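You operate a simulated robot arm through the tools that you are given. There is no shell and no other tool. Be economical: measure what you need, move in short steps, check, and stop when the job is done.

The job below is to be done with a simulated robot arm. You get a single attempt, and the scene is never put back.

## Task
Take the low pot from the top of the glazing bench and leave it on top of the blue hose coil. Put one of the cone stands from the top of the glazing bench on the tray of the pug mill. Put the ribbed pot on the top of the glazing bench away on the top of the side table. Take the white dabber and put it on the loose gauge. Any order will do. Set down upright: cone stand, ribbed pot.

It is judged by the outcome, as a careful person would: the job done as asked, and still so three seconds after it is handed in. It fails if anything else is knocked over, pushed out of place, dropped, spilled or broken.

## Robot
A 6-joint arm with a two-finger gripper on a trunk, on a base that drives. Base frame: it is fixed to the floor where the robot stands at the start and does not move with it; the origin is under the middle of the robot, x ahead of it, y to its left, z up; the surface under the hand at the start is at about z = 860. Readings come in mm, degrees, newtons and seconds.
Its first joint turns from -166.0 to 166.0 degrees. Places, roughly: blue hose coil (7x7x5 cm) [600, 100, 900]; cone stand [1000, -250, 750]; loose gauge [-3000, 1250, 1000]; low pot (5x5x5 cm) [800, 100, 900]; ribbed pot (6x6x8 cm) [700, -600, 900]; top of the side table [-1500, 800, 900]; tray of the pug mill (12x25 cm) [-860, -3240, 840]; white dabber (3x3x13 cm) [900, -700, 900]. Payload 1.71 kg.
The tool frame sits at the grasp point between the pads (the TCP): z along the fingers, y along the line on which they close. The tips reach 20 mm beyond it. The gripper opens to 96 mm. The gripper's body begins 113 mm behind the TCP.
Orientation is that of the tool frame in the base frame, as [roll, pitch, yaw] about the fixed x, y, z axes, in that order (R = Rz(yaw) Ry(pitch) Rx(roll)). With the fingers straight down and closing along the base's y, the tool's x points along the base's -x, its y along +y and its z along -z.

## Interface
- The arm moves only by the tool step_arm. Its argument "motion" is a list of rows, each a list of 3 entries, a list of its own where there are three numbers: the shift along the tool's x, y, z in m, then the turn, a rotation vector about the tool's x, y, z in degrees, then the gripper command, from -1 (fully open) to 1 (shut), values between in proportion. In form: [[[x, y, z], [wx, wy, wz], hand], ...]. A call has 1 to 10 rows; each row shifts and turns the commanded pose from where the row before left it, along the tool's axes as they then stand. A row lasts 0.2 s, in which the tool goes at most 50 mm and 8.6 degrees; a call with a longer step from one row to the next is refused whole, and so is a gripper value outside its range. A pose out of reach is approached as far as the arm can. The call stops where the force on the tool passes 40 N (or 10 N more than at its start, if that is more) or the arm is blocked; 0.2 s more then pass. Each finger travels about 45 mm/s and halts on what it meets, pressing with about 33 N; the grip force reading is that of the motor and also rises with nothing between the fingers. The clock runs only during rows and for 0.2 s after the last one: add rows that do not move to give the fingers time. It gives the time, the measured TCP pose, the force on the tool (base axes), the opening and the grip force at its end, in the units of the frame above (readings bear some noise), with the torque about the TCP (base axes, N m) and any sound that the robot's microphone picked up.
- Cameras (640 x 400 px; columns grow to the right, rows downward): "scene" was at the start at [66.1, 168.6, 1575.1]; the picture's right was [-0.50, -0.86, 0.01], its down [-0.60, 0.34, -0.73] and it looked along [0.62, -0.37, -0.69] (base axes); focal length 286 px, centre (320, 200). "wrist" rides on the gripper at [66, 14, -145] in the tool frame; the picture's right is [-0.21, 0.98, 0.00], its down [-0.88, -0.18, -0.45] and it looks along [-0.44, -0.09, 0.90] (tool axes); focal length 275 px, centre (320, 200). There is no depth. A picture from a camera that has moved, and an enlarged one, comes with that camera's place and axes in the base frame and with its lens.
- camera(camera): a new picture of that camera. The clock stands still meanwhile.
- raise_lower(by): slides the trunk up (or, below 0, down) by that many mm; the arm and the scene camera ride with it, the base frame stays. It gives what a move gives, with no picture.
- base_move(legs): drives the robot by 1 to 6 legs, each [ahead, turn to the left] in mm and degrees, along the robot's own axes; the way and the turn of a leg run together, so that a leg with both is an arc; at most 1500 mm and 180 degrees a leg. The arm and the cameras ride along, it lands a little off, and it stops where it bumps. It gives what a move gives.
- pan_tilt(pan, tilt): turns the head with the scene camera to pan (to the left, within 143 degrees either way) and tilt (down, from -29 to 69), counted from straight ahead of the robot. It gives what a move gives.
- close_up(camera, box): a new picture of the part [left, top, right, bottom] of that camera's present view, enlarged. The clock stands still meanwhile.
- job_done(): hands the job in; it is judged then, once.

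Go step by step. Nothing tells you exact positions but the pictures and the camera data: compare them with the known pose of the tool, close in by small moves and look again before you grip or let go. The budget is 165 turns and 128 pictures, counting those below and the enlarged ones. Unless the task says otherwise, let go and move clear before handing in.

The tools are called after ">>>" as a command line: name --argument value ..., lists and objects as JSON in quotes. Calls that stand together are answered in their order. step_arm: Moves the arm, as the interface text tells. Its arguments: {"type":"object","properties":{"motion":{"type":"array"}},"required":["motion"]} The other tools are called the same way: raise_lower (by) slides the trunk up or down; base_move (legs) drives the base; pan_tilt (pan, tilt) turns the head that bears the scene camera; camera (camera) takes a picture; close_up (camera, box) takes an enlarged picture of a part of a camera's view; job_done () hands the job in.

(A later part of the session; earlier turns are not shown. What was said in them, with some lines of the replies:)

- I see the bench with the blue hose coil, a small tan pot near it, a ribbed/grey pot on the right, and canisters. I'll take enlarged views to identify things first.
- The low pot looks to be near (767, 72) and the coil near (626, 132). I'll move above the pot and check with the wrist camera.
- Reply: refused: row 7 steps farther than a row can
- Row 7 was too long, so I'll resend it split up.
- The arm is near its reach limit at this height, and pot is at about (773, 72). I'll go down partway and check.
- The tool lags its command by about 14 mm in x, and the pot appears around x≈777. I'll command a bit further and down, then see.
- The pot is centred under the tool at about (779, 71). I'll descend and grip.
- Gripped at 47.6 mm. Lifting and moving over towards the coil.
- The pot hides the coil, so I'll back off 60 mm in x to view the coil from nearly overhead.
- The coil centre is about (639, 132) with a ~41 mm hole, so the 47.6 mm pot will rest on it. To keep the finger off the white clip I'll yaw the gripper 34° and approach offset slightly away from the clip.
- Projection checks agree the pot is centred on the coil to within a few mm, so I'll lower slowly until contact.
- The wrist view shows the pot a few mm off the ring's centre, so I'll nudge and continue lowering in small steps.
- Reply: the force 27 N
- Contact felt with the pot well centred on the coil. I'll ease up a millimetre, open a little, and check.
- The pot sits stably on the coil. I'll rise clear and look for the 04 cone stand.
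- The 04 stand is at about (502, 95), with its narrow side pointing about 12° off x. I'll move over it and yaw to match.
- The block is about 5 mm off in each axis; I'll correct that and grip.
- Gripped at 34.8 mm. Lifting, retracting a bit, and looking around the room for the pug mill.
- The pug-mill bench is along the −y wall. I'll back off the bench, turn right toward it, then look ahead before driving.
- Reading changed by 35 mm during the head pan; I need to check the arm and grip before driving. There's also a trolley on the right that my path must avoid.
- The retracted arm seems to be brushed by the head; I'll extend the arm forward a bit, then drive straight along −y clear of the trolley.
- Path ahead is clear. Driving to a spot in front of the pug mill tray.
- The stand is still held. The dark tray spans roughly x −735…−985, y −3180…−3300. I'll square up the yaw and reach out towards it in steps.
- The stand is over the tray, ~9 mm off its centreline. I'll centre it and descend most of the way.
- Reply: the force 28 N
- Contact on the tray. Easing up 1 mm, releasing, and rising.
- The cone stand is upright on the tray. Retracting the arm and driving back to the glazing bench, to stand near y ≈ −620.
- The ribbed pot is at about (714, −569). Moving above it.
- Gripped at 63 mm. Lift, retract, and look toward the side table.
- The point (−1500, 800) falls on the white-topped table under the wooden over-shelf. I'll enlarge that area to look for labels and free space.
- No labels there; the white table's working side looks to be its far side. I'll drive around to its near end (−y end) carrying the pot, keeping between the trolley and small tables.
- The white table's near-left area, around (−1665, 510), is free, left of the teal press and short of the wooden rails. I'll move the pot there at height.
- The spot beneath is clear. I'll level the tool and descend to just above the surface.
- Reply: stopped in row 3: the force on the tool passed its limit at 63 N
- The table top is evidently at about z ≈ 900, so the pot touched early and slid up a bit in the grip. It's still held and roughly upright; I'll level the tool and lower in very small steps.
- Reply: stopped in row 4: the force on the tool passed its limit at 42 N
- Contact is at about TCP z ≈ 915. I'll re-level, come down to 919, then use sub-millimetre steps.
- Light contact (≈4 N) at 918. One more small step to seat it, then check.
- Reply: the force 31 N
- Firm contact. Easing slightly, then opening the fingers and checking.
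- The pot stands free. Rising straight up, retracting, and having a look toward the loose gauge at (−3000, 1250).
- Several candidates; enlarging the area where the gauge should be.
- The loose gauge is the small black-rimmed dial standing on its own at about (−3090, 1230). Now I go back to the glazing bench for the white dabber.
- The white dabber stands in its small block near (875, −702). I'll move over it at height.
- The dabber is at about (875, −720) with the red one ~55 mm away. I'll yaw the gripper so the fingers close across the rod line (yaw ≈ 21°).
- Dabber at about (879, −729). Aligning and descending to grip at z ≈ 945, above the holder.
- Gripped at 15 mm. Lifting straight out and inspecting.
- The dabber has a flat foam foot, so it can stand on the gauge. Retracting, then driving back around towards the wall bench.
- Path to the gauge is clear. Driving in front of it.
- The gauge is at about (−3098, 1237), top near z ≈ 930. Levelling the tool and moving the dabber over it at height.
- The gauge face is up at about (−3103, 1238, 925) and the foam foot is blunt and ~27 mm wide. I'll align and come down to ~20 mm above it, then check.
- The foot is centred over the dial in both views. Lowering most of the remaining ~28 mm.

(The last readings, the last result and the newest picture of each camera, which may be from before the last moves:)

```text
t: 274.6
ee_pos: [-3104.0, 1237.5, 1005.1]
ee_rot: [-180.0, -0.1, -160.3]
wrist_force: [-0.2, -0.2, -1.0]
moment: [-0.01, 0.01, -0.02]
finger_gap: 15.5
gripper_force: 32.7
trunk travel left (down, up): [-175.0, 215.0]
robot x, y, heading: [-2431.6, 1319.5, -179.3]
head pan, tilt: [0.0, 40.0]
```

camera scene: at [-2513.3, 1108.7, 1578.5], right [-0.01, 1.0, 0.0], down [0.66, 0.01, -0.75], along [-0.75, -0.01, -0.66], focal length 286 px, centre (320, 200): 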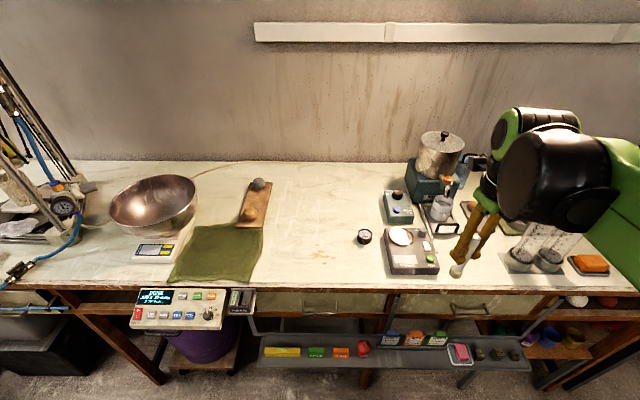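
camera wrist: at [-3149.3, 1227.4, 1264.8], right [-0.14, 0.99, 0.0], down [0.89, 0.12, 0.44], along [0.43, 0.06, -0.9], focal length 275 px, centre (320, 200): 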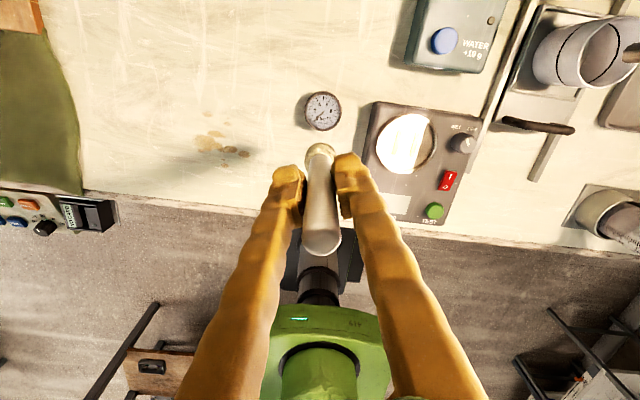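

>>> step_arm --motion '[[[0, 0, 0.001], [0, 0, 0], 1], [[0, 0, 0.001], [0, 0, 0], 1], [[0, 0, 0], [0, 0, 0], 1]]'

```text
t: 275.4
ee_pos: [-3103.8, 1237.5, 1004.8]
ee_rot: [179.9, -0.1, -160.2]
wrist_force: [-3.8, -1.3, 23.9]
moment: [-0.12, 0.29, 0.0]
finger_gap: 15.2
gripper_force: 32.9
trunk travel left (down, up): [-175.0, 215.0]
robot x, y, heading: [-2429.9, 1317.4, -179.2]
head pan, tilt: [0.0, 40.0]
```

Contact on the dial (24 N). I'll ease off and open just a few mm, keeping the fingers around it in case it tips.

>>> step_arm --motion '[[[0, 0, -0.001], [0, 0, 0], 1], [[0, 0, 0], [0, 0, 0], 1], [[0, 0, 0], [0, 0, 0], 0.6], [[0, 0, 0], [0, 0, 0], 0.5], [[0, 0, 0], [0, 0, 0], 0.45], [[0, 0, 0], [0, 0, 0], 0.45], [[0, 0, 0], [0, 0, 0], 0.45]]'

>>> close_up --camera "scene" --box '[340, 185, 404, 245]'

>>> close_up --camera "wrist" --box '[240, 100, 400, 280]'

```text
t: 277.0
ee_pos: [-3104.3, 1236.1, 1004.5]
ee_rot: [-180.0, 0.0, -160.2]
wrist_force: [-0.6, 0.7, -0.8]
moment: [0.01, 0.02, -0.02]
finger_gap: 26.4
gripper_force: 0.1
trunk travel left (down, up): [-175.0, 215.0]
robot x, y, heading: [-2429.1, 1321.2, -179.4]
head pan, tilt: [0.0, 40.0]
```

```text
6.67 times, centred on (372, 215) of scene
camera zoom: at [-2507.6, 1108.7, 1578.9], right [-0.01, 1.0, 0.0], down [0.65, 0.01, -0.76], along [-0.76, -0.01, -0.65], focal length 1907 px, centre (-27, 100)
```

zoom: 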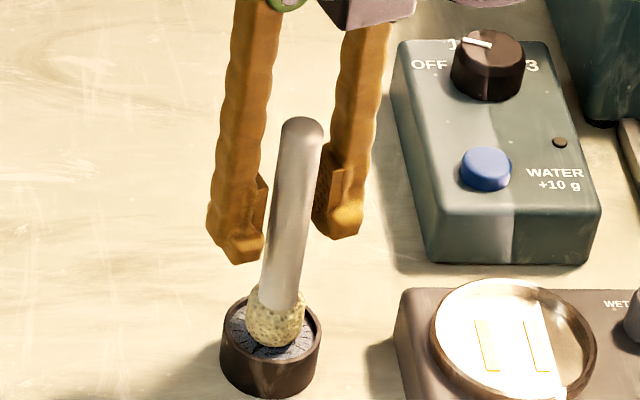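

```text
2.22 times, centred on (320, 190) of wrist
camera zoom: at [-3169.6, 1227.4, 1148.8], right [-0.14, 0.99, 0.0], down [0.89, 0.12, 0.44], along [0.44, 0.06, -0.9], focal length 612 px, centre (320, 222)
```

zoom: 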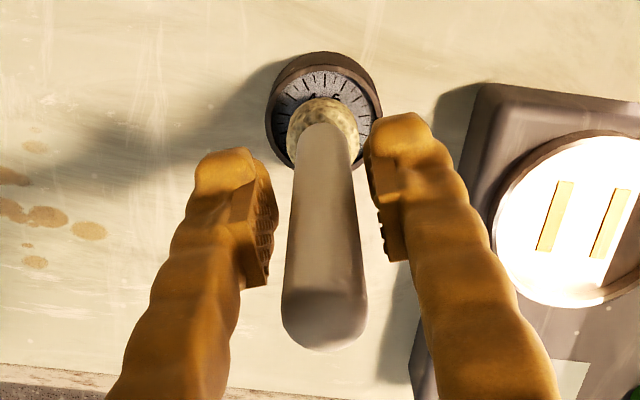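

It stands on its own between the open fingers. I'll open wider slowly, wait a moment, and recheck.

>>> step_arm --motion '[[[0, 0, 0], [0, 0, 0], 0.3], [[0, 0, 0], [0, 0, 0], 0.1], [[0, 0, 0], [0, 0, 0], -0.1], [[0, 0, 0], [0, 0, 0], -0.25], [[0, 0, 0], [0, 0, 0], -0.25], [[0, 0, 0], [0, 0, 0], -0.25], [[0, 0, 0], [0, 0, 0], -0.25], [[0, 0, 0], [0, 0, 0], -0.25], [[0, 0, 0], [0, 0, 0], -0.25], [[0, 0, 0], [0, 0, 0], -0.25]]'

>>> close_up --camera "wrist" --box '[240, 100, 400, 280]'

```text
t: 279.2
ee_pos: [-3104.5, 1236.0, 1004.5]
ee_rot: [-180.0, -0.1, -160.3]
wrist_force: [-0.6, -0.6, -0.2]
moment: [0.01, -0.02, -0.01]
finger_gap: 60.0
gripper_force: 0.0
trunk travel left (down, up): [-175.0, 215.0]
robot x, y, heading: [-2431.5, 1317.9, -179.4]
head pan, tilt: [0.0, 40.0]
```

```text
2.22 times, centred on (320, 190) of wrist
camera zoom: at [-3169.6, 1227.4, 1148.8], right [-0.14, 0.99, 0.0], down [0.89, 0.12, 0.44], along [0.44, 0.06, -0.9], focal length 612 px, centre (320, 222)
```

zoom: 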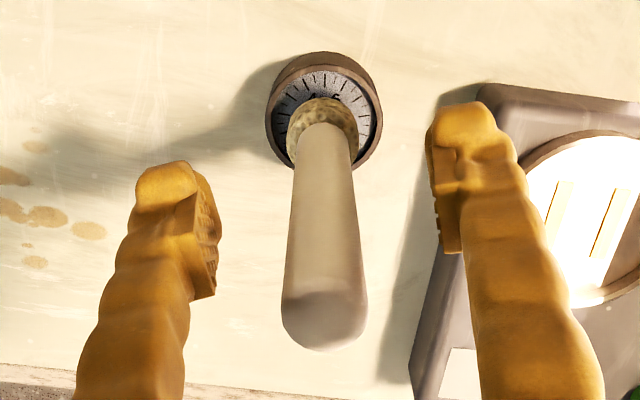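

Unchanged and stable. Rising straight up clear of it, then checking again.

>>> step_arm --motion '[[[0, 0, -0.015], [0, 0, 0], -0.25], [[0, 0, -0.03], [0, 0, 0], -0.25], [[0, 0, -0.04], [0, 0, 0], -0.25], [[0, 0, -0.04], [0, 0, 0], -0.25], [[0, 0, -0.04], [0, 0, 0], -0.25], [[-0.03, 0, -0.02], [0, 0, 0], -0.25], [[-0.04, 0, 0], [0, 0, 0], -0.25], [[-0.04, 0, 0], [0, 0, 0], -0.25], [[0, 0, 0], [0, 0, 0], -0.25]]'

>>> close_up --camera "scene" --box '[320, 165, 448, 265]'

```text
t: 281.2
ee_pos: [-3000.6, 1274.2, 1190.8]
ee_rot: [180.0, -0.2, -160.2]
wrist_force: [0.7, -0.1, 0.2]
moment: [-0.02, 0.07, -0.01]
finger_gap: 60.3
gripper_force: 0.0
trunk travel left (down, up): [-175.0, 215.0]
robot x, y, heading: [-2432.4, 1319.6, -179.5]
head pan, tilt: [0.0, 40.0]
```

```text
4.00 times, centred on (384, 215) of scene
camera zoom: at [-2506.7, 1108.9, 1578.9], right [-0.01, 1.0, 0.0], down [0.65, 0.01, -0.76], along [-0.76, -0.01, -0.65], focal length 1144 px, centre (64, 140)
```

zoom: 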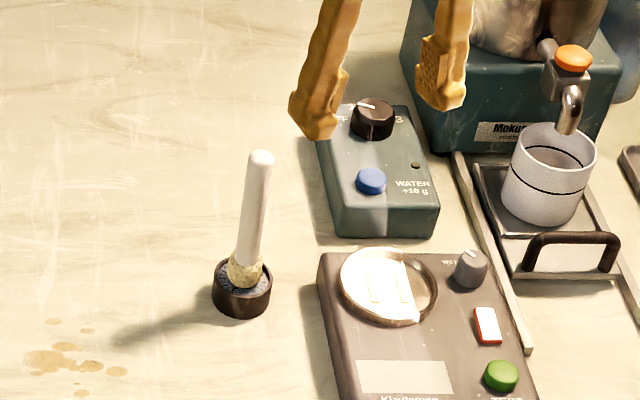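

The dabber stands on the gauge. One last look back at the side table to confirm the ribbed pot.

>>> pan_tilt --pan 125 --tilt 28

>>> camera --camera "scene"

```text
t: 283.2
ee_pos: [-3000.0, 1274.8, 1189.4]
ee_rot: [179.9, 0.0, -160.3]
wrist_force: [0.1, 0.3, -0.2]
moment: [-0.04, -0.02, 0.02]
finger_gap: 59.7
gripper_force: 0.0
trunk travel left (down, up): [-175.0, 215.0]
robot x, y, heading: [-2426.5, 1316.3, -179.2]
head pan, tilt: [125.0, 28.0]
```

```text
15 pictures are left
camera scene: at [-2369.5, 1035.7, 1599.5], right [-0.81, -0.58, -0.01], down [-0.26, 0.38, -0.89], along [0.52, -0.72, -0.46], focal length 286 px, centre (320, 200)
```

scene: 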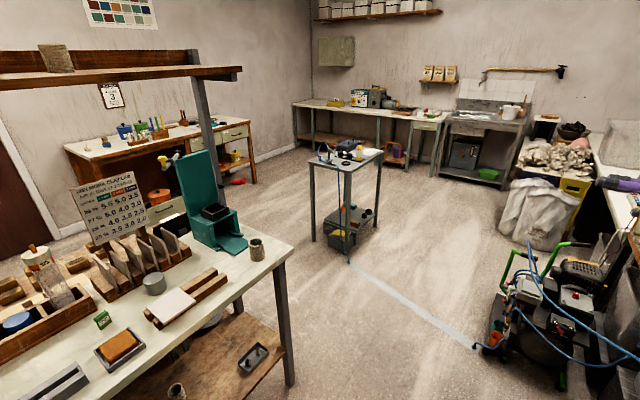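

The pot stands on the table. I see something red near the glazing bench's leg, so I'll check that before finishing.

>>> close_up --camera "scene" --box '[60, 100, 270, 220]'

>>> close_up --camera "scene" --box '[190, 140, 270, 190]'

```text
3.05 times, centred on (165, 160) of scene
camera zoom: at [-2369.5, 1035.7, 1599.5], right [-0.81, -0.58, -0.01], down [-0.26, 0.38, -0.89], along [0.52, -0.72, -0.46], focal length 872 px, centre (792, 322)
```

zoom: 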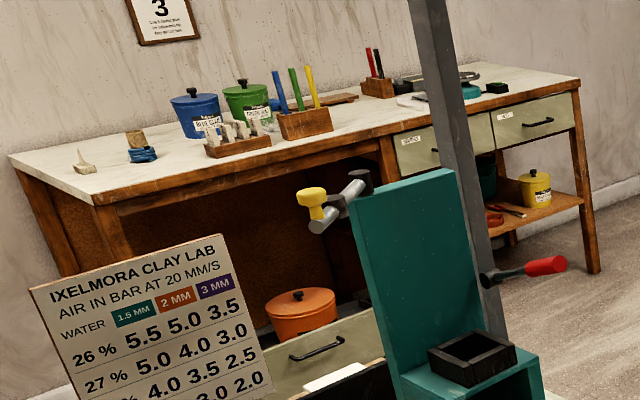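

```text
8.00 times, centred on (230, 165) of scene
camera zoom: at [-2369.5, 1035.7, 1599.5], right [-0.81, -0.58, -0.01], down [-0.26, 0.38, -0.89], along [0.52, -0.72, -0.46], focal length 2288 px, centre (1040, 480)
```

zoom: 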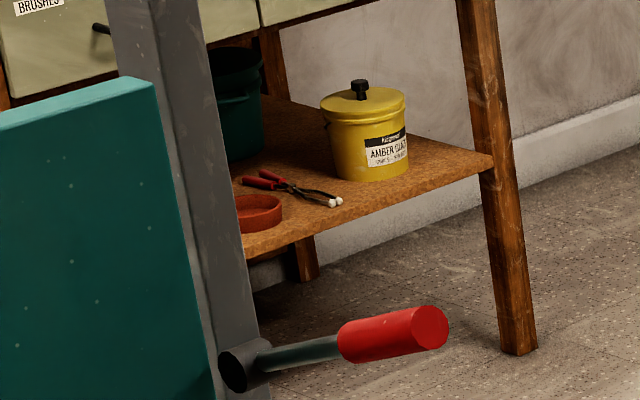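

The red thing is just the press's lever handle. Low pot on the coil, cone stand on the tray, ribbed pot on the side table and dabber on the gauge are all in place; handing in.

>>> job_done

```text
The job is handed in.
```

The job is handed in, with all four items placed and nothing else seen knocked over or moved:
- **Low pot:** it is resting on the blue hose coil.
- **Cone stand:** the 04 stand is upright on the pug mill tray.
- **Ribbed pot:** it is upright on the white-topped table. No table was labelled, so I took that one as the side table because it matches the given position. The pot touched down early and slid a little in the grip, but it stood when released.
- **White dabber:** it is standing on the loose gauge on its blunt foam foot.
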